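You operate a simulated robot arm through the tools that you are given. There is no shell and no other tool.

You are at the controls of a simulated robot arm. One attempt, no reset.

## Task
Grip the green coupon again at the grip pressure on the card.
Fine: the load test card; low pressure, load to about zero, open the lower grip, set the knob, close it, take up 0.3 kN; loads within 0.05 kN.

The check looks at the end state, three seconds after you hand in, the way a careful person would. Anything else that was tipped, shoved, dropped, spilled or broken makes it a failure.

## Robot
A 7-joint arm with a two-finger parallel gripper, fixed in place. Base frame: the origin is at the foot of the arm, x ahead of it, y to its left, z up. Readings come in m, rad, newtons and seconds.
With the tool pointing down near the work surface it reaches from about 0.1 to 0.64 m from the base axis. Its first joint turns from -1.152 to 1.152 rad. Payload 1.57 kg.
Tool frame: the origin (TCP) lies between the finger pads and is the grasp point; the fingertips stand 0.03 m ahead of it; z points along the fingers, y is the line along which they close. The gripper opens to 0.08 m. The fingers are 0.017 m wide and 0.012 m thick; the gripper's body (0.04 by 0.082 m) begins 0.08 m behind the TCP.
Orientation is that of the tool frame in the base frame, as a unit quaternion [w, x, y, z]. With the fingers straight down and closing along the base's y, the tool's x points along the base's -x, its y along +y and its z along -z.

## Interface
- The arm moves only by the tool move_arm. Its argument "increments" is a list that holds one entry, the list of rows, each a list of 6 numbers: the shift along the tool's x, y, z in mm, then the turn, a rotation vector about the tool's x, y, z in rad. In form: [[[tx, ty, tz, rx, ry, rz], ...]]. A call has 1 to 20 rows; each row shifts and turns the commanded pose from where the row before left it, along the tool's axes as they then stand. "fingers" is the closure, from 0 (fully open) to 1 (shut), set as the call begins (left out, the last holds). A row lasts 0.2 s, in which the tool goes at most 0.05 m and 0.15 rad; a call with a longer step from one row to the next is refused whole, and so is a gripper value outside its range. Where a pose cannot be reached the arm comes as near as it can. A force on the tool above 60 N (or 10 N above the force at the start of the call, whichever is more), or a blocked arm, ends the call early, and 0.2 s more pass. Each finger travels about 0.072 m/s and halts on what it meets, pressing with about 27 N; the grip force reading is that of the motor and also rises with nothing between the fingers. The clock runs only during rows and for 0.2 s after the last one: add rows that do not move to give the fingers time. The reply holds the time, the measured pose of the TCP, the force on the tool along the base axes, the opening and the grip force, in the units named above and with some noise, with the torque about the TCP (base axes, N m) and any sound that the robot's microphone picked up.
- Cameras (640 x 400 px; columns grow to the right, rows downward): "scene" is fixed at [0.073, 0.46, 1.4181]; the picture's right is [-0.64, -0.77, 0.00], its down [-0.40, 0.34, -0.85] and it looks along [0.65, -0.55, -0.53] (base axes); focal length 312 px, centre (320, 200). "wrist" rides on the gripper at [0.072, -0.007, -0.122] in the tool frame; the picture's right is [0.09, 1.00, 0.00], its down [-0.84, 0.08, -0.54] and it looks along [-0.54, 0.05, 0.84] (tool axes); focal length 238 px, centre (320, 200). There is no depth. A picture from a camera that has moved, and an enlarged one, comes with that camera's place and axes in the base frame and with its lens. The place of the scene camera against the robot may be out by one fixed shift of up to 0.025 m in any direction.
- camera(camera): a new picture of that camera. It takes no simulated time.
- enlarge(camera, box): a new picture of the part [left, top, right, bottom] of that camera's present view, enlarged. It takes no simulated time.
- finish_job(): hands the job in; it is judged then, once.

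Places have to be worked out from the pictures, the camera data and where the tool is seen. Open the gripper and draw the arm clear of the work before you hand the job in, unless the task says otherwise.

The tools are called after "Call:" as a command line: name --argument value ..., lists and objects as JSON in quotes. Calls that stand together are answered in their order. move_arm: Moves the arm, as the interface text tells. Its arguments: {"type":"object","properties":{"increments":{"type":"array","items":{"type":"array","items":{"type":"array","items":{"type":"number"}}}},"fingers":{"type":"number"}},"required":["increments"]} The other tools are called the same way: camera (camera) takes a picture; enlarge (camera, box) takes an enlarged picture of a part of a camera's view; finish_job () hands the job in.

At the start:

```text
time: 0.0
position: [0.4083, 0.0742, 1.0979]
orientation: [0.0, 0.0, 1.0, 0.0]
force: [1.0, -0.5, -0.7]
torque: [-0.02, -0.01, 0.03]
gripper_width: 0.0802
gripper_force: 0.0
```

scene: 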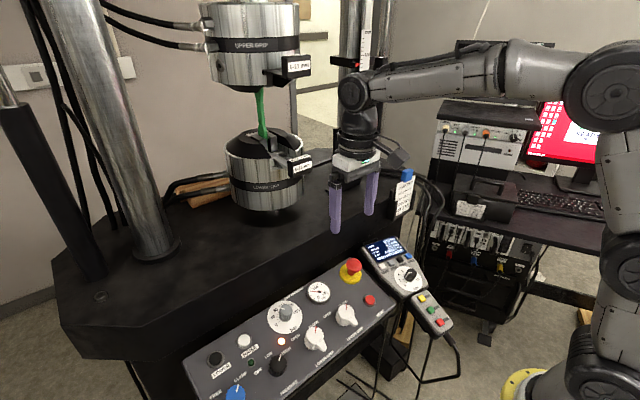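
wrist: 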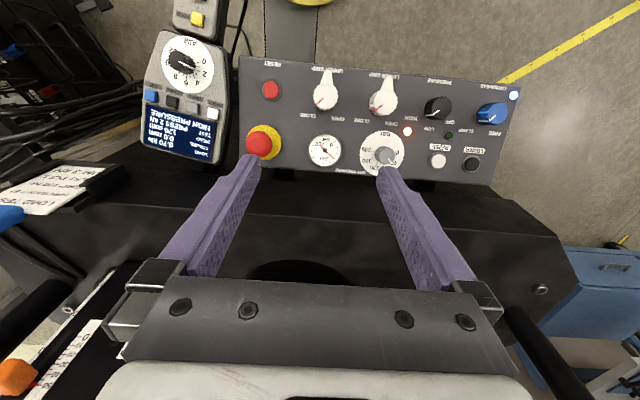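

I'll begin by looking at the card, the control panel and the handset up close.

Call:
enlarge --camera "scene" --box '[180, 230, 460, 400]'

Call:
enlarge --camera "wrist" --box '[230, 50, 530, 190]'

Call:
enlarge --camera "wrist" --box '[130, 0, 250, 170]'

Call:
enlarge --camera "wrist" --box '[0, 150, 140, 230]'

Call:
enlarge --camera "scene" --box '[380, 160, 430, 225]'

```text
2.29 times, centred on (320, 315) of scene
camera zoom: at [0.073, 0.46, 1.4181], right [-0.64, -0.77, 0.0], down [-0.4, 0.34, -0.85], along [0.65, -0.55, -0.53], focal length 714 px, centre (320, -63)
```

zoom: 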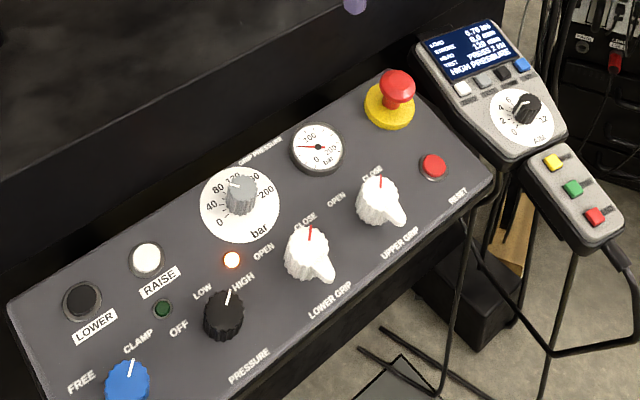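

```text
2.13 times, centred on (380, 120) of wrist
camera zoom: at [0.3365, 0.0662, 1.2215], right [-0.09, 1.0, 0.0], down [0.84, 0.08, 0.54], along [0.54, 0.05, -0.84], focal length 508 px, centre (192, 371)
```

zoom: 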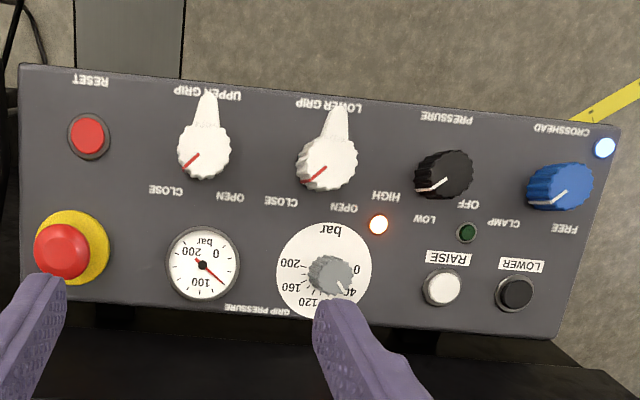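

```text
2.35 times, centred on (190, 85) of wrist
camera zoom: at [0.3365, 0.0662, 1.2215], right [-0.09, 1.0, 0.0], down [0.84, 0.08, 0.54], along [0.54, 0.05, -0.84], focal length 561 px, centre (626, 471)
```

zoom: 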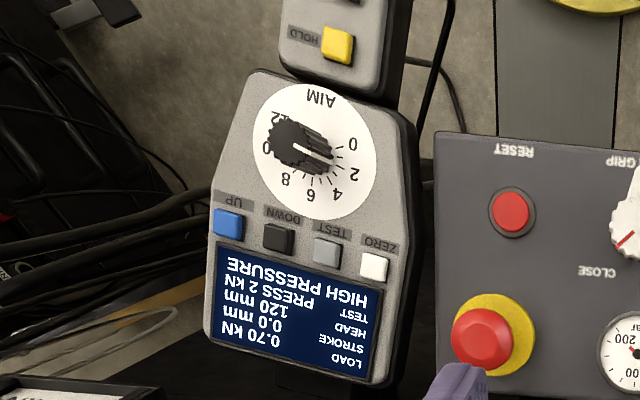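

```text
4.57 times, centred on (70, 190) of wrist
camera zoom: at [0.3365, 0.0662, 1.2215], right [-0.09, 1.0, 0.0], down [0.84, 0.08, 0.54], along [0.54, 0.05, -0.84], focal length 1090 px, centre (1463, 246)
```

zoom: 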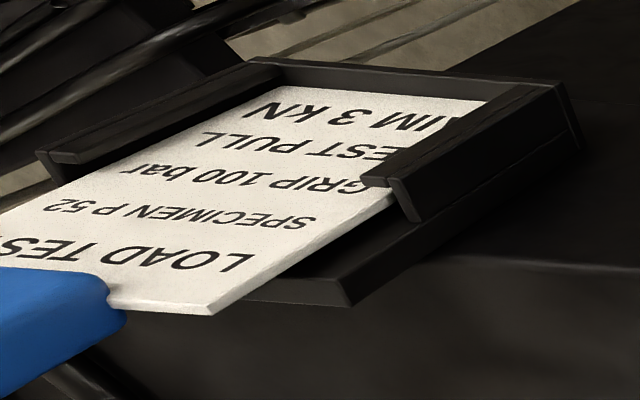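

```text
6.15 times, centred on (405, 192) of scene
camera zoom: at [0.073, 0.46, 1.4181], right [-0.64, -0.77, 0.0], down [-0.4, 0.34, -0.85], along [0.65, -0.55, -0.53], focal length 1922 px, centre (-203, 246)
```

zoom: 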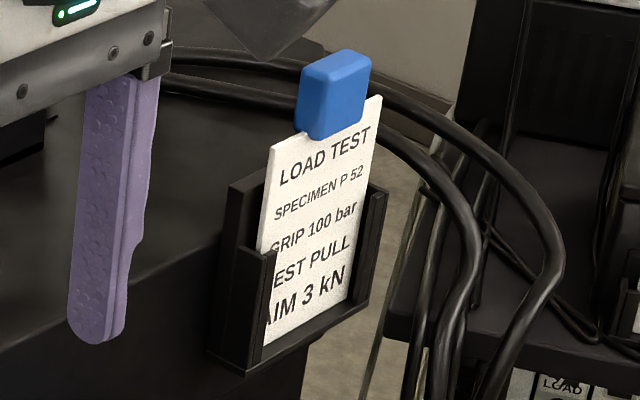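

The load test card reads GRIP 100 bar, TEST PULL, AIM 3 kN. I'll look at the other notes and the grips before touching anything.

Call:
enlarge --camera "scene" --box '[200, 0, 340, 100]'

Call:
enlarge --camera "scene" --box '[210, 80, 340, 220]'

Call:
enlarge --camera "scene" --box '[430, 180, 560, 300]'

Call:
enlarge --camera "scene" --box '[430, 90, 600, 200]'

Call:
enlarge --camera "wrist" --box '[0, 270, 150, 400]'

Call:
enlarge --camera "scene" --box '[355, 225, 460, 340]'

Call:
enlarge --camera "scene" --box '[260, 270, 370, 340]'

```text
4.00 times, centred on (270, 50) of scene
camera zoom: at [0.073, 0.46, 1.4181], right [-0.64, -0.77, 0.0], down [-0.4, 0.34, -0.85], along [0.65, -0.55, -0.53], focal length 1249 px, centre (520, 800)
```

zoom: 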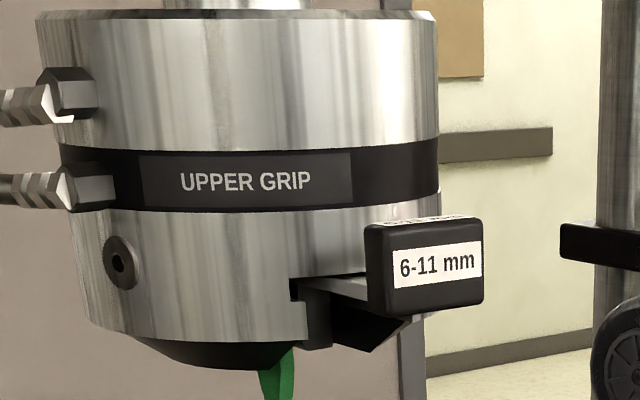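

```text
2.86 times, centred on (275, 150) of scene
camera zoom: at [0.073, 0.46, 1.4181], right [-0.64, -0.77, 0.0], down [-0.4, 0.34, -0.85], along [0.65, -0.55, -0.53], focal length 892 px, centre (449, 343)
```

zoom: 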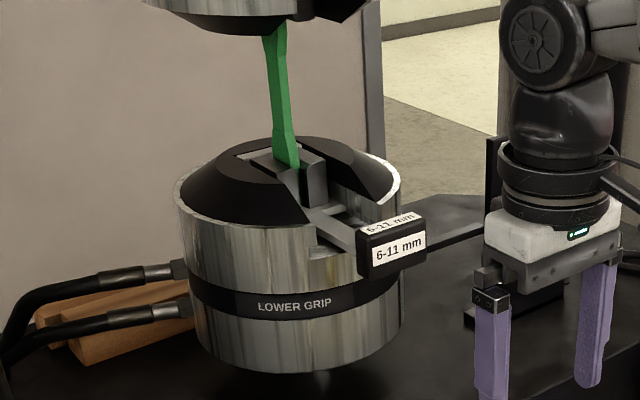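

```text
3.33 times, centred on (495, 240) of scene
camera zoom: at [0.073, 0.46, 1.4181], right [-0.64, -0.77, 0.0], down [-0.4, 0.34, -0.85], along [0.65, -0.55, -0.53], focal length 1041 px, centre (-263, 67)
```

zoom: 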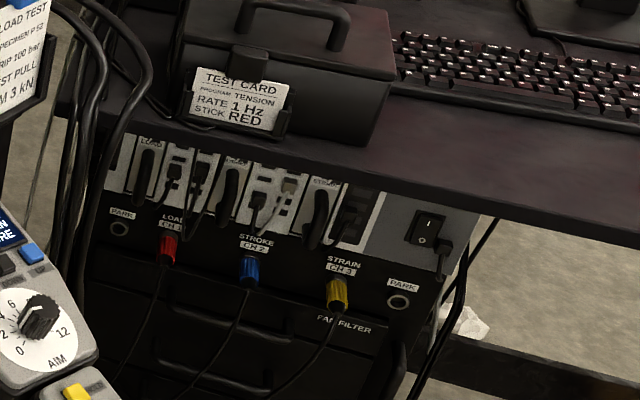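

```text
3.64 times, centred on (515, 145) of scene
camera zoom: at [0.073, 0.46, 1.4181], right [-0.64, -0.77, 0.0], down [-0.4, 0.34, -0.85], along [0.65, -0.55, -0.53], focal length 1136 px, centre (-389, 400)
```

zoom: 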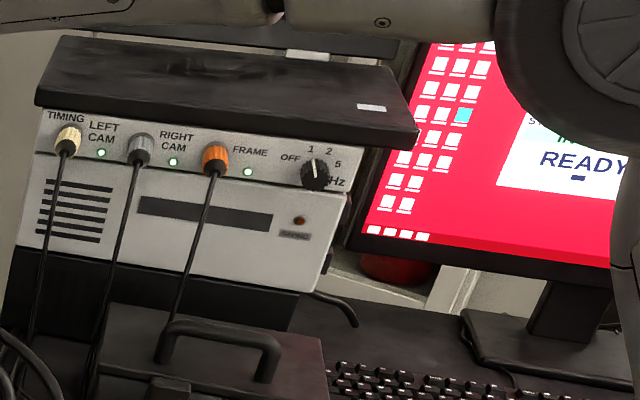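

```text
3.08 times, centred on (75, 335) of wrist
camera zoom: at [0.3365, 0.0662, 1.2215], right [-0.09, 1.0, 0.0], down [0.84, 0.08, 0.54], along [0.54, 0.05, -0.84], focal length 733 px, centre (1074, -215)
```

zoom: 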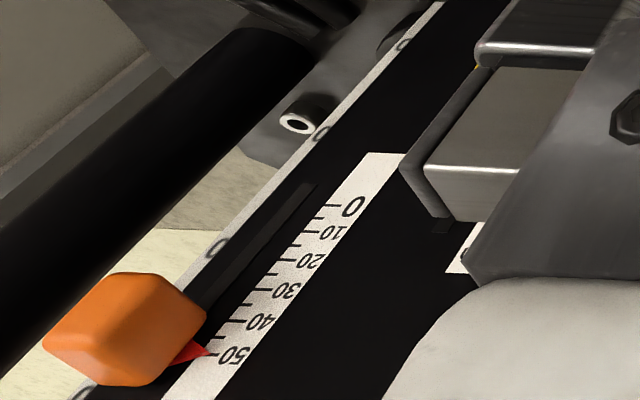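

```text
3.48 times, centred on (408, 282) of scene
camera zoom: at [0.073, 0.46, 1.4181], right [-0.64, -0.77, 0.0], down [-0.4, 0.34, -0.85], along [0.65, -0.55, -0.53], focal length 1086 px, centre (16, -87)
```

zoom: 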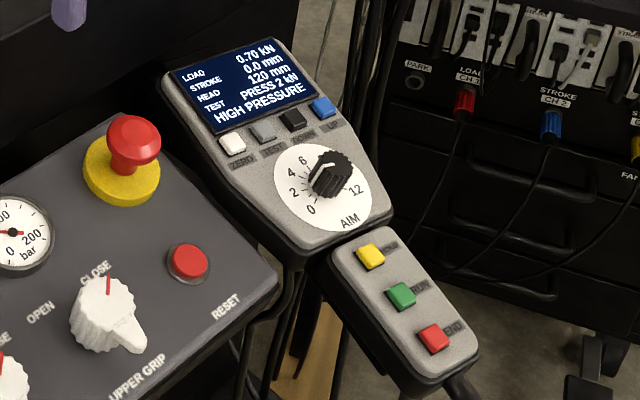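

```text
5.71 times, centred on (315, 305) of scene
camera zoom: at [0.073, 0.46, 1.4181], right [-0.64, -0.77, 0.0], down [-0.4, 0.34, -0.85], along [0.65, -0.55, -0.53], focal length 1784 px, centre (349, -400)
```

zoom: 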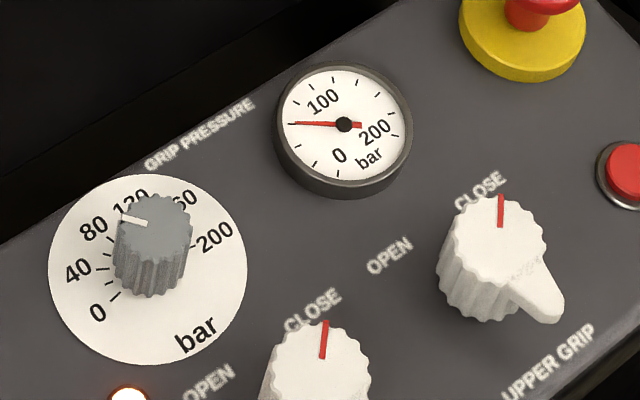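

The panel has the GRIP PRESSURE knob, LOWER GRIP lever and PRESSURE knob (on HIGH), and the handset shows load 0.70 kN with UP/DOWN keys. I'll shift the wrist camera sideways by 0.12 m, staying high above everything, to get a second view so I can triangulate positions.

Call:
move_arm --increments '[[[0, 20, 0, 0, 0, 0], [0, 20, 0, 0, 0, 0], [0, 20, 0, 0, 0, 0], [0, 20, 0, 0, 0, 0], [0, 20, 0, 0, 0, 0], [0, 20, 0, 0, 0, 0], [0, 0, 0, 0, 0, 0]]]'

```text
time: 1.6
position: [0.4099, 0.1939, 1.0988]
orientation: [0.0, 0.001, 1.0, 0.0]
force: [-0.3, 0.2, -0.1]
torque: [0.0, 0.01, 0.0]
gripper_width: 0.08
gripper_force: 0.2
```

The arm moved as commanded. Now I take a picture and enlarged views of the panel and handset from the new place.

Call:
camera --camera "wrist"

Call:
enlarge --camera "wrist" --box '[150, 40, 470, 240]'

Call:
enlarge --camera "wrist" --box '[0, 0, 240, 150]'

```text
taken
camera wrist: at [0.3366, 0.1858, 1.222], right [-0.09, 1.0, 0.0], down [0.84, 0.08, 0.54], along [0.54, 0.05, -0.84], focal length 238 px, centre (320, 200)
```

wrist: 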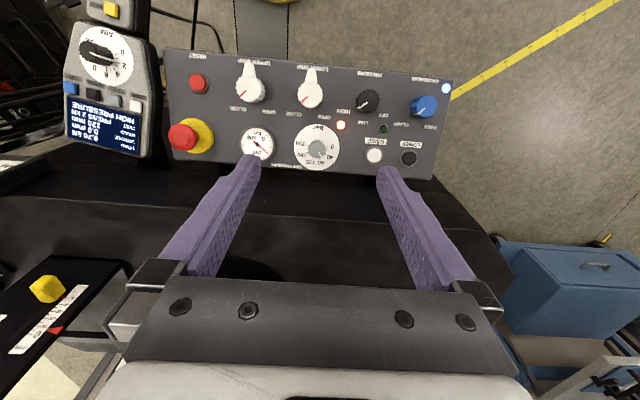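

```text
2.00 times, centred on (310, 140) of wrist
camera zoom: at [0.3366, 0.1858, 1.222], right [-0.09, 1.0, 0.0], down [0.84, 0.08, 0.54], along [0.54, 0.05, -0.84], focal length 477 px, centre (340, 320)
```

zoom: 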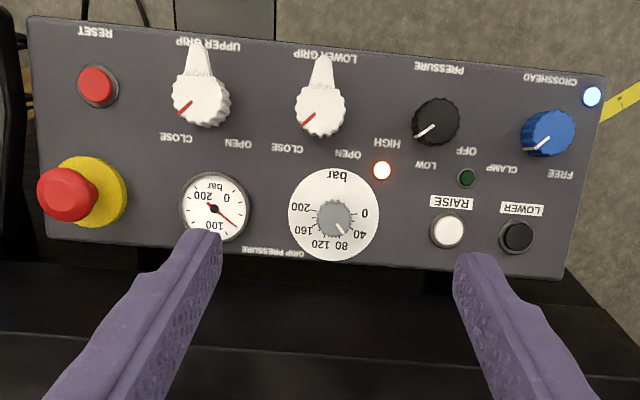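

```text
2.67 times, centred on (120, 75) of wrist
camera zoom: at [0.3366, 0.1858, 1.222], right [-0.09, 1.0, 0.0], down [0.84, 0.08, 0.54], along [0.54, 0.05, -0.84], focal length 636 px, centre (853, 533)
```

zoom: 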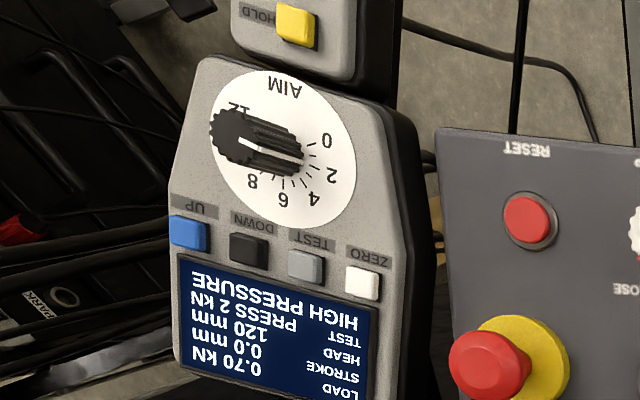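

Triangulating from the two views: panel tilted about 16° towards the robot, PRESSURE knob near [0.406, 0.273, 0.80], LOWER GRIP knob near [0.403, 0.176, 0.809], GRIP PRESSURE knob near [0.484, 0.194, 0.832], handset UP near [0.424, -0.193, 0.818] and DOWN near [0.429, -0.158, 0.822]. I move to hover about 0.1 m above the PRESSURE knob, then tilt the tool to match the panel.

Call:
move_arm --increments '[[[4, 9.9, 25, 0, 0, 0], [4, 9.9, 25, 0, 0, 0], [4, 9.9, 25, 0, 0, 0], [4, 9.9, 25, 0, 0, 0], [4, 9.9, 25, 0, 0, 0], [4, 9.9, 25, 0, 0, 0], [4, 9.9, 25, 0, 0, 0], [4, 9.9, 25, 0, 0, 0], [0, 0, 0, 0, -0.14, 0], [0, 0, 0, 0, -0.14, 0], [0, 0, 0, 0, 0, 0]]]'

Call:
camera --camera "wrist"

Call:
camera --camera "scene"

```text
time: 4.0
position: [0.3764, 0.2724, 0.8994]
orientation: [0.141, 0.0, 0.99, 0.0]
force: [-0.5, 0.2, -0.6]
torque: [0.01, -0.01, -0.03]
gripper_width: 0.0801
gripper_force: 0.0
```

```text
taken
camera wrist: at [0.2731, 0.2649, 0.9973], right [-0.09, 1.0, -0.03], down [0.65, 0.08, 0.75], along [0.75, 0.05, -0.66], focal length 238 px, centre (320, 200)
```

wrist: 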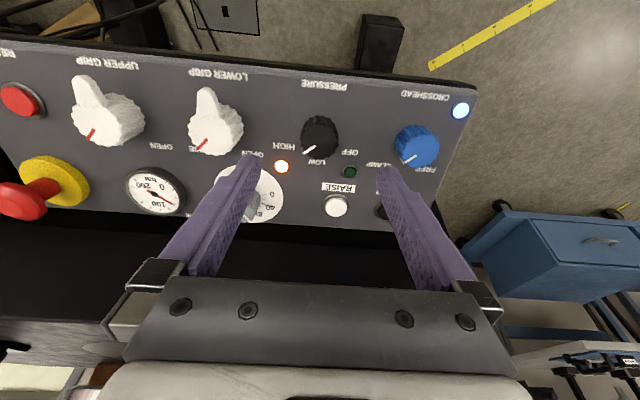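

```text
taken
```

scene: 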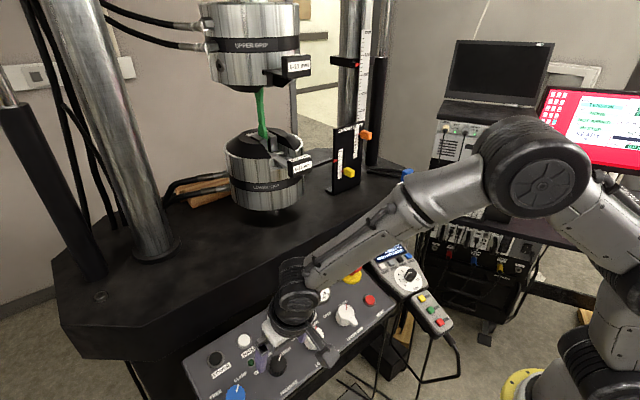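

Hovering over the PRESSURE knob. I enlarge the view to fix the knob position, the labels and the knob pointers, and look at the newly visible stand at the back.

Call:
enlarge --camera "wrist" --box '[240, 70, 480, 220]'

Call:
enlarge --camera "scene" --box '[310, 40, 420, 200]'

Call:
enlarge --camera "scene" --box '[500, 70, 640, 180]'

```text
2.67 times, centred on (360, 145) of wrist
camera zoom: at [0.2731, 0.2649, 0.9973], right [-0.09, 1.0, -0.03], down [0.65, 0.08, 0.75], along [0.75, 0.05, -0.66], focal length 636 px, centre (213, 347)
```

zoom: 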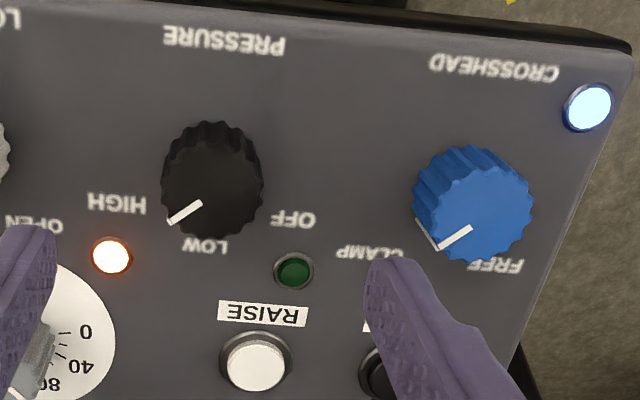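

```text
2.50 times, centred on (365, 120) of scene
camera zoom: at [0.073, 0.46, 1.4181], right [-0.64, -0.77, 0.0], down [-0.4, 0.34, -0.85], along [0.65, -0.55, -0.53], focal length 781 px, centre (208, 400)
```

zoom: 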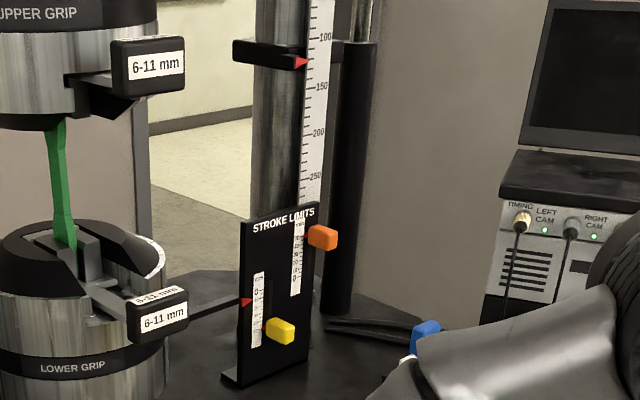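

```text
3.64 times, centred on (570, 125) of scene
camera zoom: at [0.073, 0.46, 1.4181], right [-0.64, -0.77, 0.0], down [-0.4, 0.34, -0.85], along [0.65, -0.55, -0.53], focal length 1136 px, centre (-589, 473)
```

zoom: 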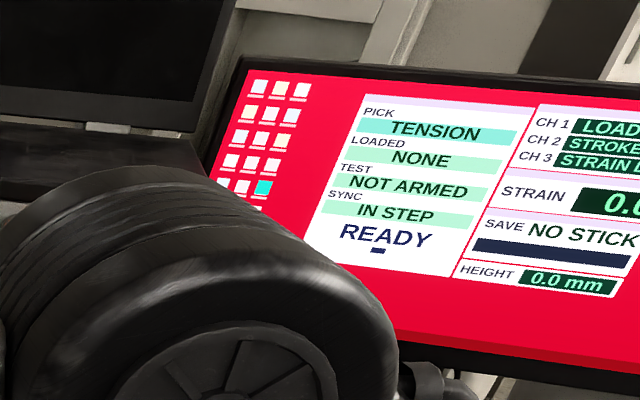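

The knob top is about [0.409, 0.272, 0.805], 37 mm wide and 22 mm tall, pointing at HIGH with LOW straight "up" the panel, so it needs about 55° counter-clockwise. I pre-turn the tool half of that the other way and descend part of the way to check alignment.

Call:
move_arm --increments '[[[-3, 0, 0, 0, 0, 0.12], [-3, -1, 0, 0, 0, 0.12], [0, 0, 0, 0, 0, 0.12], [0, 0, 0, 0, 0, 0.12], [0, 0, 15, 0, 0, 0], [0, 0, 15, 0, 0, 0], [0, 0, 15, 0, 0, 0], [0, 0, 0, 0, 0, 0]]]'

Call:
camera --camera "wrist"

Call:
enlarge --camera "scene" --box '[200, 250, 360, 400]'

```text
time: 5.8
position: [0.3945, 0.2733, 0.8579]
orientation: [0.136, 0.236, 0.962, 0.034]
force: [-0.4, 0.7, 0.4]
torque: [0.0, 0.01, 0.01]
gripper_width: 0.0798
gripper_force: 0.1
```

```text
taken
camera wrist: at [0.2966, 0.2993, 0.9571], right [0.36, 0.93, 0.1], down [0.6, -0.32, 0.74], along [0.71, -0.21, -0.67], focal length 238 px, centre (320, 200)
```

wrist: 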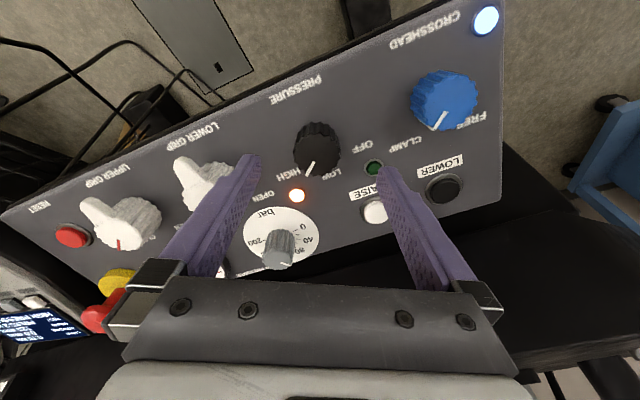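

```text
2.67 times, centred on (280, 325) of scene
camera zoom: at [0.073, 0.46, 1.4181], right [-0.64, -0.77, 0.0], down [-0.4, 0.34, -0.85], along [0.65, -0.55, -0.53], focal length 833 px, centre (427, -133)
```

zoom: 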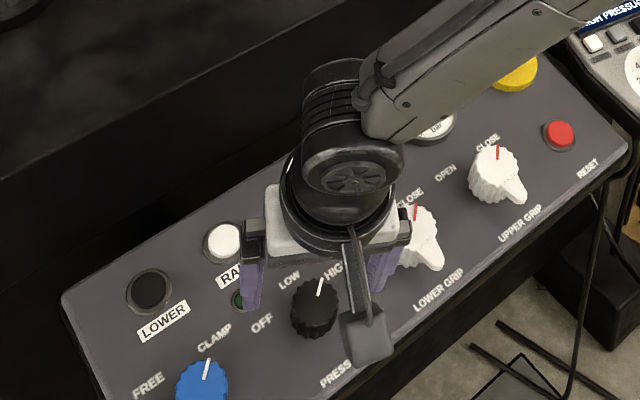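

The knob appears nearly on the tool axis, which should project near column 320, row 156. I enlarge to measure the remaining offset.

Call:
enlarge --camera "wrist" --box '[230, 90, 410, 210]'

```text
3.33 times, centred on (320, 150) of wrist
camera zoom: at [0.2966, 0.2993, 0.9571], right [0.36, 0.93, 0.1], down [0.6, -0.32, 0.74], along [0.71, -0.21, -0.67], focal length 794 px, centre (320, 367)
```

zoom: 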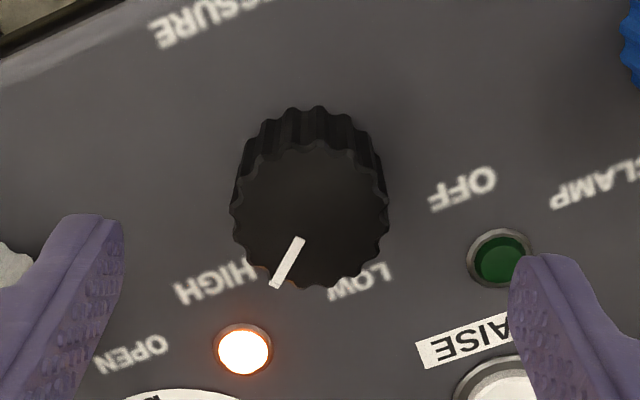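

The knob's top centre is ~2 mm off towards tool -y and its top ~56 mm ahead of the TCP. I shift over by 2 mm and descend 40 mm so the fingertips stop about 6 mm above the panel either side of the knob.

Call:
move_arm --increments '[[[0, -2, 10, 0, 0, 0], [0, 0, 10, 0, 0, 0], [0, 0, 10, 0, 0, 0], [0, 0, 10, 0, 0, 0], [0, 0, 0, 0, 0, 0]]]'

Call:
camera --camera "wrist"

Call:
enlarge --camera "scene" --box '[200, 270, 360, 400]'

```text
time: 7.0
position: [0.4053, 0.2704, 0.8179]
orientation: [0.136, 0.236, 0.962, 0.034]
force: [-0.3, 0.7, -0.6]
torque: [-0.02, -0.02, -0.01]
gripper_width: 0.0799
gripper_force: 0.0
```

```text
taken
camera wrist: at [0.3074, 0.2966, 0.9166], right [0.36, 0.93, 0.1], down [0.6, -0.32, 0.74], along [0.71, -0.21, -0.67], focal length 238 px, centre (320, 200)
```

wrist: 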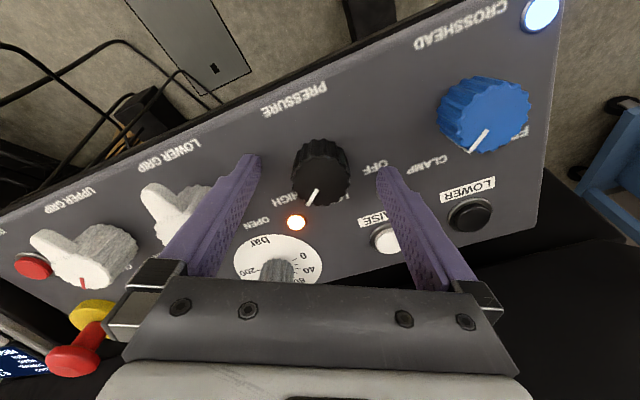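

```text
3.08 times, centred on (280, 335) of scene
camera zoom: at [0.073, 0.46, 1.4181], right [-0.64, -0.77, 0.0], down [-0.4, 0.34, -0.85], along [0.65, -0.55, -0.53], focal length 961 px, centre (443, -215)
```

zoom: 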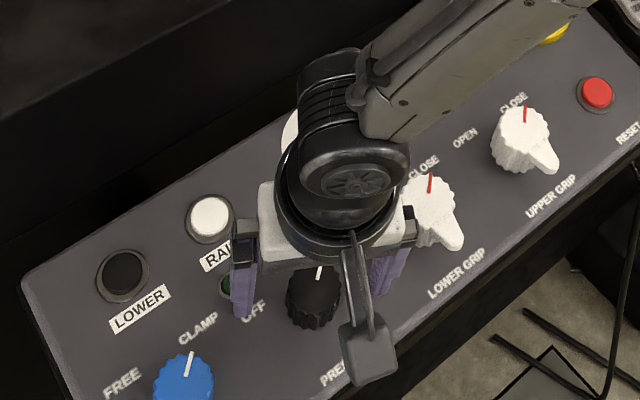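

The fingertips straddle the knob with no contact force. I close the fingers on it.

Call:
move_arm --increments '[[[0, 0, 0, 0, 0, 0], [0, 0, 0, 0, 0, 0], [0, 0, 0, 0, 0, 0], [0, 0, 0, 0, 0, 0]]]' --fingers 1

Call:
enlarge --camera "wrist" --box '[230, 90, 410, 250]'

```text
time: 8.0
position: [0.4059, 0.2702, 0.8173]
orientation: [0.135, 0.236, 0.962, 0.032]
force: [1.6, 2.1, 0.7]
torque: [-0.88, 0.42, -0.24]
gripper_width: 0.0354
gripper_force: 42.2
```

```text
2.50 times, centred on (320, 170) of wrist
camera zoom: at [0.3074, 0.2967, 0.9168], right [0.36, 0.93, 0.1], down [0.6, -0.32, 0.74], along [0.71, -0.21, -0.67], focal length 596 px, centre (320, 275)
```

zoom: 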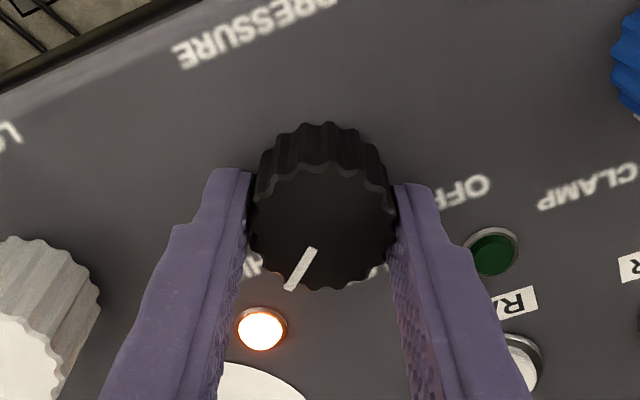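

Gripped at 35 mm with 42 N. I turn the tool about its axis counter-clockwise (seen from above) by half the angle and look.

Call:
move_arm --increments '[[[0, 0, 0, 0, 0, -0.12], [0, 0, 0, 0, 0, -0.12], [0, 0, 0, 0, 0, -0.12], [0, 0, 0, 0, 0, -0.12], [0, 0, 0, 0, 0, 0]]]'

Call:
enlarge --camera "wrist" --box '[230, 90, 410, 250]'

```text
time: 9.2
position: [0.4062, 0.2718, 0.8188]
orientation: [0.141, -0.002, 0.99, 0.003]
force: [19.7, 27.3, -35.8]
torque: [-0.49, -0.22, -0.21]
gripper_width: 0.0355
gripper_force: 42.6
```

```text
2.50 times, centred on (320, 170) of wrist
camera zoom: at [0.3023, 0.2636, 0.9158], right [-0.09, 1.0, -0.02], down [0.65, 0.08, 0.75], along [0.75, 0.06, -0.66], focal length 596 px, centre (320, 275)
```

zoom: 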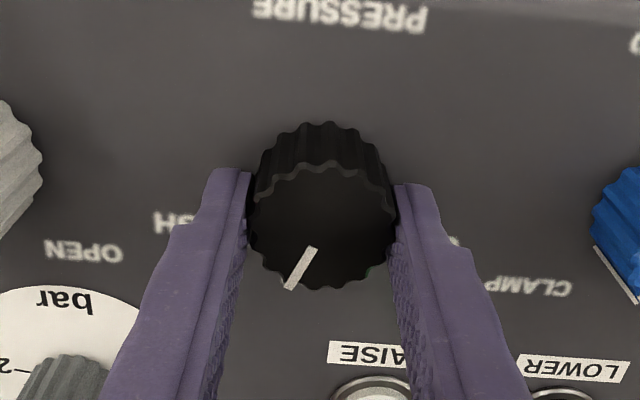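

The knob turns with the fingers, but side force has built up to about 49 N (+y and down). I ease the commanded pose about 1 mm in that direction, then continue turning.

Call:
move_arm --increments '[[[0, 0.8, 1.0, 0, 0, 0], [0, 0, 0, 0, 0, 0], [0, 0, 0, 0, 0, -0.08], [0, 0, 0, 0, 0, -0.08]]]'

Call:
enlarge --camera "wrist" --box '[230, 90, 410, 250]'

```text
time: 10.2
position: [0.4046, 0.2721, 0.8187]
orientation: [0.141, -0.08, 0.987, -0.009]
force: [0.7, 25.9, -11.2]
torque: [-0.04, 0.72, -0.14]
gripper_width: 0.0357
gripper_force: 42.3
```

```text
2.50 times, centred on (320, 170) of wrist
camera zoom: at [0.3041, 0.2531, 0.9164], right [-0.24, 0.97, -0.07], down [0.63, 0.21, 0.75], along [0.74, 0.14, -0.66], focal length 596 px, centre (320, 275)
```

zoom: 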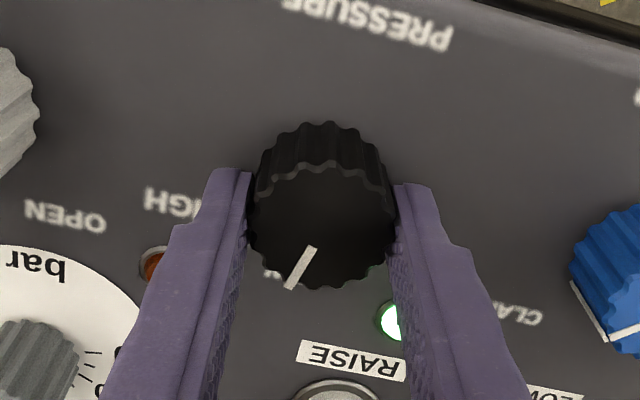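

The orange lamp went out and the green one lit — it has crossed into LOW. I continue about 17° more to centre the pointer on LOW.

Call:
move_arm --increments '[[[0, 0.8, 0, 0, 0, 0], [0, 0, 0, 0, 0, -0.08], [0, 0, 0, 0, 0, -0.08], [0, 0, 0, 0, 0, -0.08], [0, 0, 0, 0, 0, 0]]]'

Call:
enlarge --camera "wrist" --box '[230, 90, 410, 250]'

```text
time: 11.4
position: [0.4053, 0.2733, 0.8174]
orientation: [0.138, -0.198, 0.97, -0.026]
force: [-7.8, 22.1, -5.4]
torque: [1.56, 0.13, 0.31]
gripper_width: 0.0354
gripper_force: 42.3
```

```text
2.50 times, centred on (320, 170) of wrist
camera zoom: at [0.3101, 0.2379, 0.9182], right [-0.46, 0.88, -0.13], down [0.56, 0.4, 0.73], along [0.69, 0.26, -0.67], focal length 596 px, centre (320, 275)
```

zoom: 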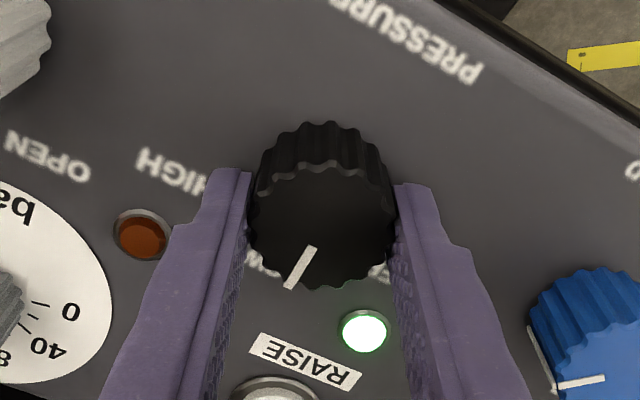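

The pointer now lines up with the panel's "up", i.e. on LOW, with the green lamp lit. I open the fingers and back off along the tool axis.

Call:
move_arm --increments '[[[0, 0, 0, 0, 0, 0], [0, 0, 0, 0, 0, 0], [0, 0, 0, 0, 0, 0], [0, 0, 0, 0, 0, 0], [0, 0, -15, 0, 0, 0], [0, 0, -20, 0, 0, 0], [0, 0, -20, 0, 0, 0], [0, 0, -20, 0, 0, 0], [0, 0, -20, 0, 0, 0.12], [0, 0, 0, 0, 0, 0.12], [0, 0, 0, 0, 0, 0.12], [0, 0, 0, 0, 0, 0.04], [0, 0, 0, 0, 0, 0]]]' --fingers 0

Call:
camera --camera "wrist"

Call:
enlarge --camera "scene" --box '[355, 225, 460, 340]'

```text
time: 14.2
position: [0.3781, 0.2719, 0.9094]
orientation: [0.14, 0.0, 0.99, 0.0]
force: [0.4, 0.8, 0.2]
torque: [0.0, 0.02, 0.0]
gripper_width: 0.0801
gripper_force: 0.0
```

```text
taken
camera wrist: at [0.2755, 0.2643, 1.006], right [-0.09, 1.0, -0.02], down [0.65, 0.08, 0.75], along [0.75, 0.05, -0.66], focal length 238 px, centre (320, 200)
```

wrist: 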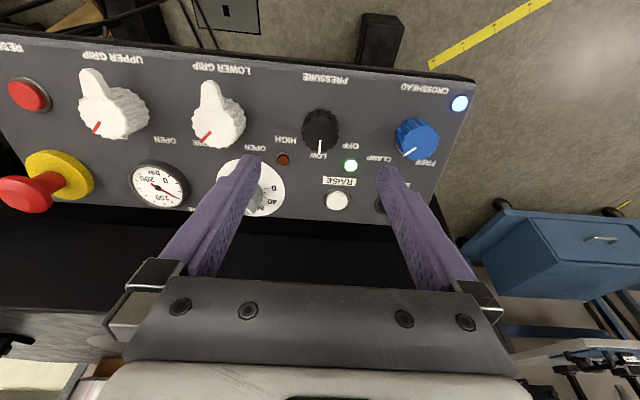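

```text
3.48 times, centred on (408, 282) of scene
camera zoom: at [0.073, 0.46, 1.4181], right [-0.64, -0.77, 0.0], down [-0.4, 0.34, -0.85], along [0.65, -0.55, -0.53], focal length 1086 px, centre (16, -87)
```

zoom: 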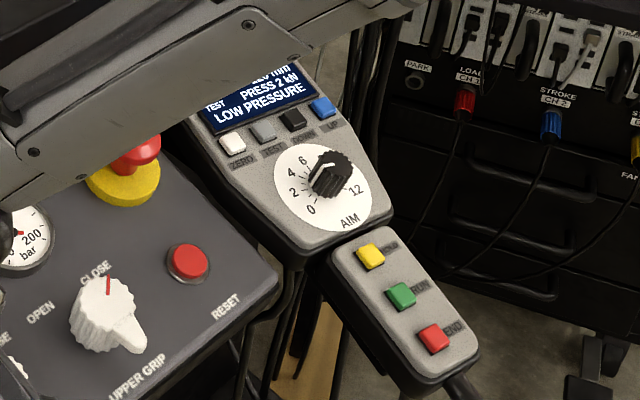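

Handset now says LOW PRESSURE and the green lamp is lit. Next the load: I rise 60 mm and move across to hover high over the handset's DOWN/UP keys for a closer look at keys and display.

Call:
move_arm --increments '[[[0, 0, -30, 0, 0, 0], [0, 0, -30, 0, 0, 0], [-2.2, -39, 0, 0, 0, 0], [-2.2, -39, 0, 0, 0, 0], [-2.2, -39, 0, 0, 0, 0], [-2.2, -39, 0, 0, 0, 0], [-2.2, -39, 0, 0, 0, 0], [-2.2, -39, 0, 0, 0, 0], [-2.2, -39, 0, 0, 0, 0], [-2.2, -39, 0, 0, 0, 0], [-2.2, -39, 0, 0, 0, 0], [-2.2, -39, 0, 0, 0, 0], [-2.2, -40, 0, 0, 0, 0], [0, 0, 0, 0, 0, 0]]]'

Call:
camera --camera "wrist"

Call:
enlarge --camera "wrist" --box '[220, 60, 440, 220]'

```text
time: 17.2
position: [0.3877, -0.1589, 0.9748]
orientation: [0.141, 0.0, 0.99, 0.0]
force: [0.2, 0.0, -0.4]
torque: [0.01, 0.02, 0.0]
gripper_width: 0.08
gripper_force: 0.0
```

```text
taken
camera wrist: at [0.2837, -0.1662, 1.0712], right [-0.09, 1.0, -0.03], down [0.65, 0.08, 0.75], along [0.75, 0.05, -0.66], focal length 238 px, centre (320, 200)
```

wrist: 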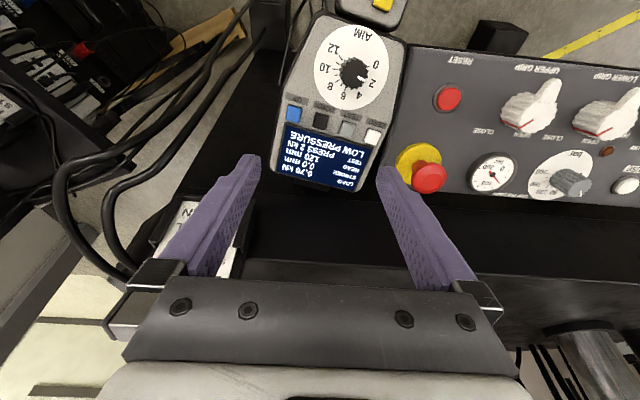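

```text
2.50 times, centred on (330, 140) of wrist
camera zoom: at [0.2837, -0.1662, 1.0712], right [-0.09, 1.0, -0.03], down [0.65, 0.08, 0.75], along [0.75, 0.05, -0.66], focal length 596 px, centre (295, 350)
```

zoom: 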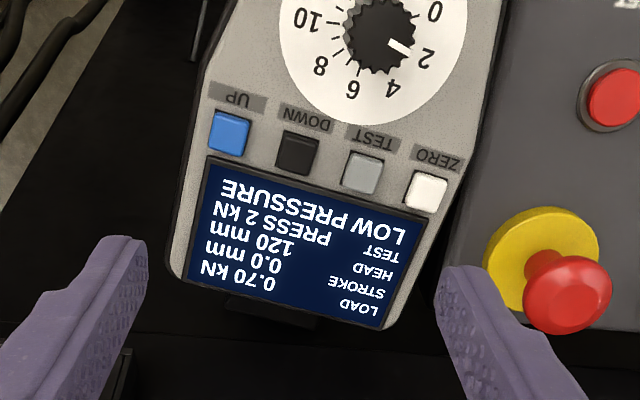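

Display is readable: LOAD 0.70 kN, LOW PRESSURE. Keys from this view: UP ≈ [0.426, -0.191, 0.818], DOWN ≈ [0.430, -0.159, 0.821]. I check whether the scene camera can also see the display or monitor while I work here.

Call:
camera --camera "scene"

Call:
enlarge --camera "scene" --box '[520, 70, 640, 190]'

```text
taken
```

scene: 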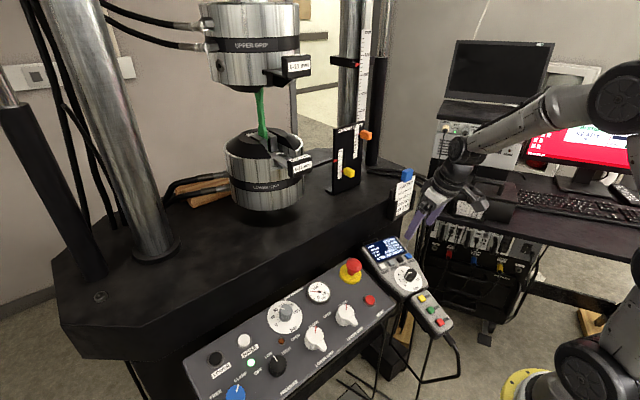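

```text
3.33 times, centred on (580, 130) of scene
camera zoom: at [0.073, 0.4599, 1.4181], right [-0.64, -0.77, 0.0], down [-0.4, 0.34, -0.85], along [0.65, -0.55, -0.53], focal length 1041 px, centre (-547, 433)
```

zoom: 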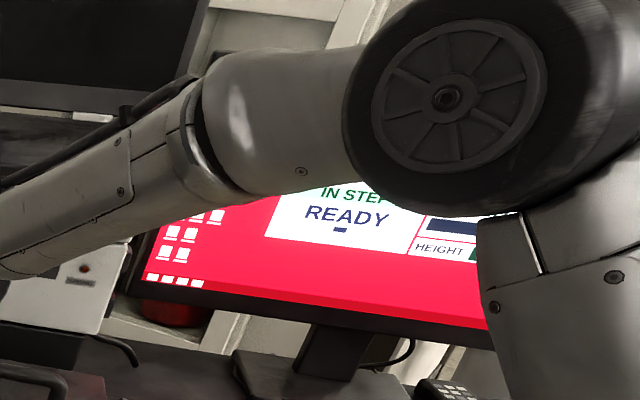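

The scene camera has a clear view of the display. I close the fingers and come down to about 15 mm above the UP key for a short trial press (raising the lower actuator should relax tension).

Call:
move_arm --increments '[[[1.75, -8, 0, 0, 0, 0], [1.75, -8, 0, 0, 0, 0], [1.75, -8, 20, 0, 0, 0], [1.75, -8, 20, 0, 0, 0], [0, 0, 20, 0, 0, 0], [0, 0, 20, 0, 0, 0], [0, 0, 20, 0, 0, 0], [0, 0, 16, 0, 0, 0], [0, 0, 0, 0, 0, 0]]]' --fingers 1

Call:
camera --camera "wrist"

Call:
enlarge --camera "scene" --box '[350, 200, 470, 320]'

```text
time: 19.2
position: [0.4112, -0.1905, 0.8598]
orientation: [0.139, 0.0, 0.99, 0.0]
force: [-0.6, 0.3, 0.5]
torque: [0.03, 0.02, 0.03]
gripper_width: 0.0001
gripper_force: 21.6
```

```text
taken
camera wrist: at [0.3078, -0.1977, 0.9579], right [-0.09, 1.0, -0.03], down [0.65, 0.08, 0.75], along [0.75, 0.05, -0.66], focal length 238 px, centre (320, 200)
```

wrist: 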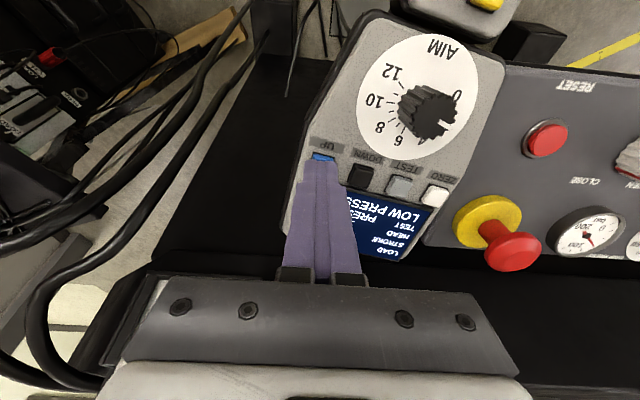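

```text
3.33 times, centred on (410, 260) of scene
camera zoom: at [0.073, 0.46, 1.4181], right [-0.64, -0.77, 0.0], down [-0.4, 0.34, -0.85], along [0.65, -0.55, -0.53], focal length 1041 px, centre (20, 0)
```

zoom: 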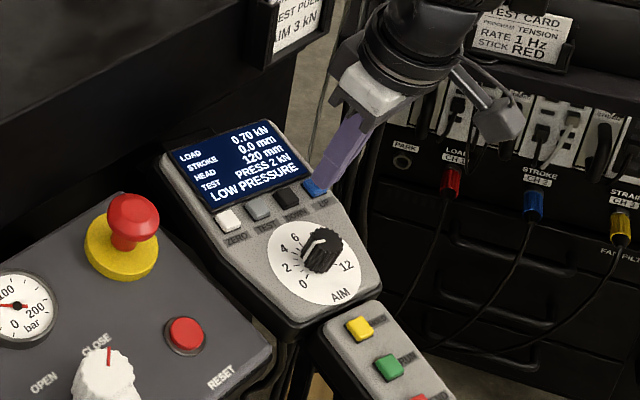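

The scene view shows both the display and the fingertip right at the blue UP key. I enlarge the wrist view to check the tip's alignment.

Call:
enlarge --camera "wrist" --box '[270, 120, 390, 200]'

Call:
enlarge --camera "scene" --box '[380, 215, 430, 265]'

```text
5.00 times, centred on (330, 160) of wrist
camera zoom: at [0.3078, -0.1977, 0.9579], right [-0.09, 1.0, -0.03], down [0.65, 0.08, 0.75], along [0.75, 0.05, -0.66], focal length 1192 px, centre (270, 400)
```

zoom: 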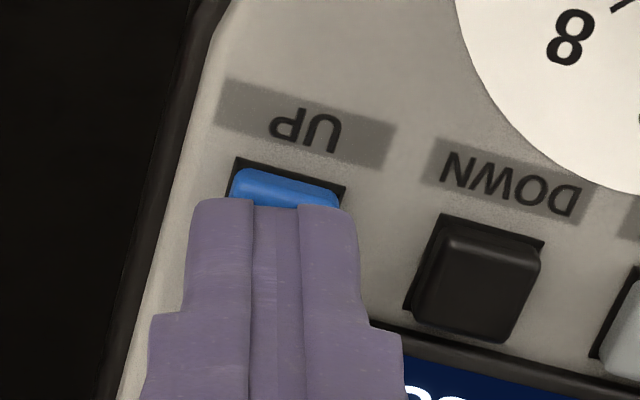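

```text
8.00 times, centred on (405, 240) of scene
camera zoom: at [0.073, 0.46, 1.4181], right [-0.64, -0.77, 0.0], down [-0.4, 0.34, -0.85], along [0.65, -0.55, -0.53], focal length 2498 px, centre (-360, -120)
```

zoom: 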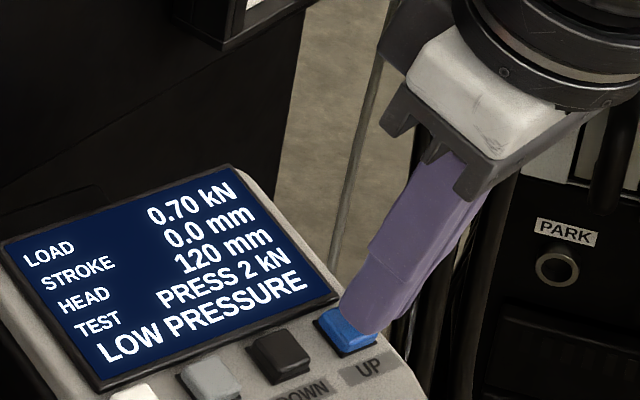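

The tip is over the key but slightly towards the robot and 1 mm to one side. I nudge it to centre and lower 7 mm, then look at force and display.

Call:
move_arm --increments '[[[-2, 1, 0, 0, 0, 0], [0, 0, 4, 0, 0, 0], [0, 0, 3, 0, 0, 0]]]'

Call:
enlarge --camera "scene" --box '[380, 215, 430, 265]'

Call:
enlarge --camera "wrist" --box '[270, 120, 390, 200]'

```text
time: 20.0
position: [0.4148, -0.1909, 0.8541]
orientation: [0.141, 0.0, 0.99, 0.0]
force: [-0.3, -0.3, 0.0]
torque: [0.02, 0.01, 0.03]
gripper_width: 0.0
gripper_force: 21.1
```

```text
8.00 times, centred on (405, 240) of scene
camera zoom: at [0.073, 0.46, 1.4181], right [-0.64, -0.77, 0.0], down [-0.4, 0.34, -0.85], along [0.65, -0.55, -0.53], focal length 2498 px, centre (-360, -120)
```

zoom: 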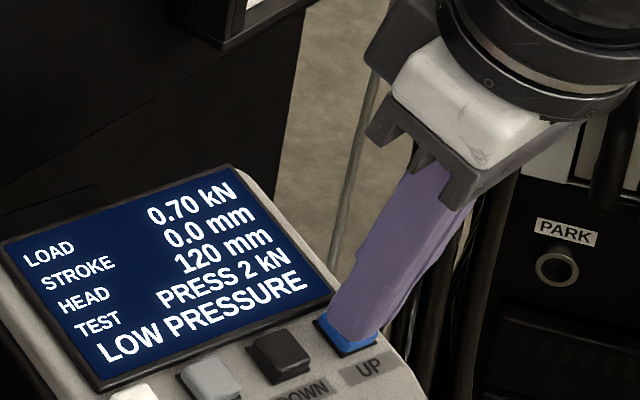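

```text
5.00 times, centred on (330, 160) of wrist
camera zoom: at [0.3117, -0.1973, 0.9518], right [-0.09, 1.0, -0.03], down [0.65, 0.08, 0.75], along [0.75, 0.05, -0.66], focal length 1192 px, centre (270, 400)
```

zoom: 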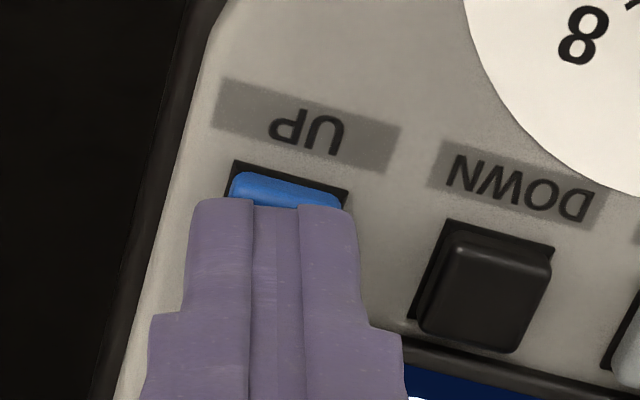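

No contact yet; the tip is well centred on UP. I step down 3 mm and check.

Call:
move_arm --increments '[[[0, 0, 3, 0, 0, 0]]]'

Call:
enlarge --camera "scene" --box '[380, 215, 430, 265]'

```text
time: 20.4
position: [0.4153, -0.1899, 0.851]
orientation: [0.14, 0.0, 0.99, 0.0]
force: [-1.5, -1.6, 2.3]
torque: [-0.01, 0.07, -0.02]
gripper_width: 0.0
gripper_force: 21.7
heard: click
```

```text
8.00 times, centred on (405, 240) of scene
camera zoom: at [0.0729, 0.46, 1.4181], right [-0.64, -0.77, 0.0], down [-0.4, 0.34, -0.85], along [0.65, -0.55, -0.53], focal length 2498 px, centre (-360, -120)
```

zoom: 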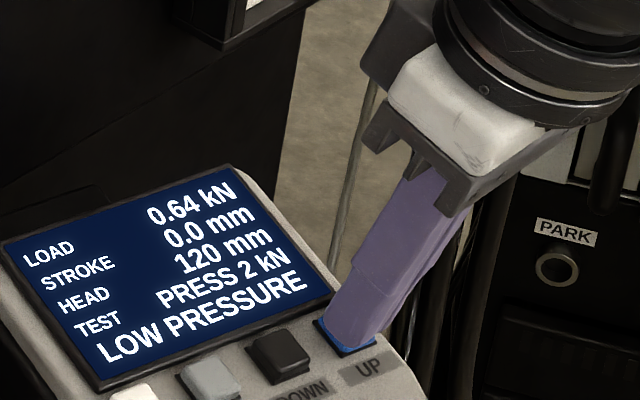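

A click, and the load fell to 0.64 kN — UP reduces tension. I keep it held for one more short row to measure the rate.

Call:
move_arm --increments '[[[0, 0, 0, 0, 0, 0]]]'

Call:
enlarge --camera "scene" --box '[380, 215, 430, 265]'

```text
time: 20.8
position: [0.4163, -0.1892, 0.8522]
orientation: [0.139, 0.0, 0.99, 0.0]
force: [-1.1, -1.3, 2.0]
torque: [-0.02, 0.08, 0.01]
gripper_width: 0.0
gripper_force: 21.1
```

```text
8.00 times, centred on (405, 240) of scene
camera zoom: at [0.0729, 0.46, 1.4181], right [-0.64, -0.77, 0.0], down [-0.4, 0.34, -0.85], along [0.65, -0.55, -0.53], focal length 2498 px, centre (-360, -120)
```

zoom: 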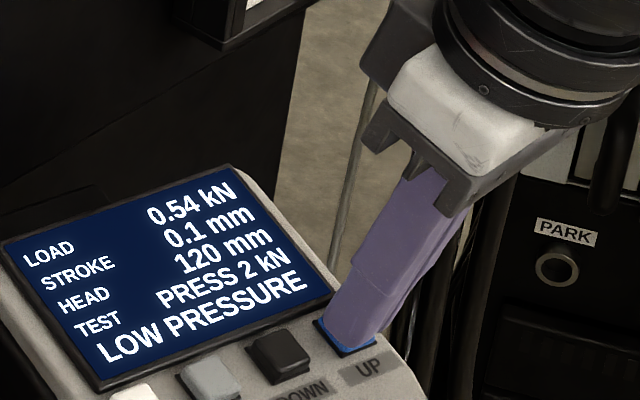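

The rate is 0.25 kN/s while held. I hold for 7 rows (about 1.6 s), expecting about 0.14 kN.

Call:
move_arm --increments '[[[0, 0, 0, 0, 0, 0], [0, 0, 0, 0, 0, 0], [0, 0, 0, 0, 0, 0], [0, 0, 0, 0, 0, 0], [0, 0, 0, 0, 0, 0], [0, 0, 0, 0, 0, 0], [0, 0, 0, 0, 0, 0]]]'

Call:
enlarge --camera "scene" --box '[380, 215, 430, 265]'

```text
time: 22.4
position: [0.4154, -0.1899, 0.8513]
orientation: [0.14, 0.0, 0.99, 0.0]
force: [-0.4, -0.1, 3.2]
torque: [-0.03, 0.0, -0.01]
gripper_width: 0.0
gripper_force: 20.6
```

```text
8.00 times, centred on (405, 240) of scene
camera zoom: at [0.0729, 0.46, 1.4181], right [-0.64, -0.77, 0.0], down [-0.4, 0.34, -0.85], along [0.65, -0.55, -0.53], focal length 2498 px, centre (-360, -120)
```

zoom: 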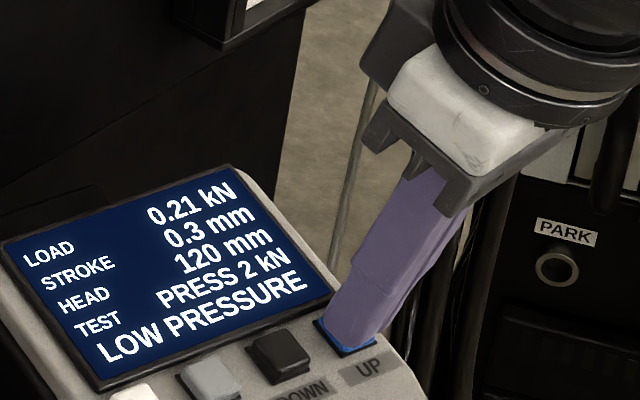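

Load 0.21 kN; the rate is about 0.2 kN/s. I hold 3 more rows (0.8 s), expecting about 0.05.

Call:
move_arm --increments '[[[0, 0, 0, 0, 0, 0], [0, 0, 0, 0, 0, 0], [0, 0, 0, 0, 0, 0]]]'

Call:
enlarge --camera "scene" --box '[380, 215, 430, 265]'

```text
time: 23.2
position: [0.4144, -0.1899, 0.8507]
orientation: [0.14, 0.0, 0.99, 0.001]
force: [-0.4, 0.1, 2.3]
torque: [-0.01, -0.01, -0.02]
gripper_width: 0.0
gripper_force: 21.6
```

```text
8.00 times, centred on (405, 240) of scene
camera zoom: at [0.0729, 0.46, 1.4181], right [-0.64, -0.77, 0.0], down [-0.4, 0.34, -0.85], along [0.65, -0.55, -0.53], focal length 2498 px, centre (-360, -120)
```

zoom: 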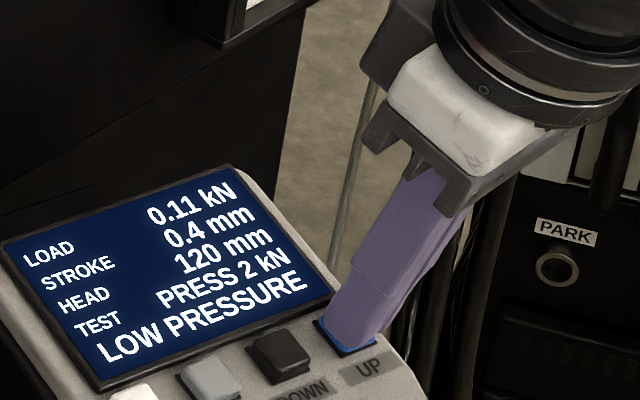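

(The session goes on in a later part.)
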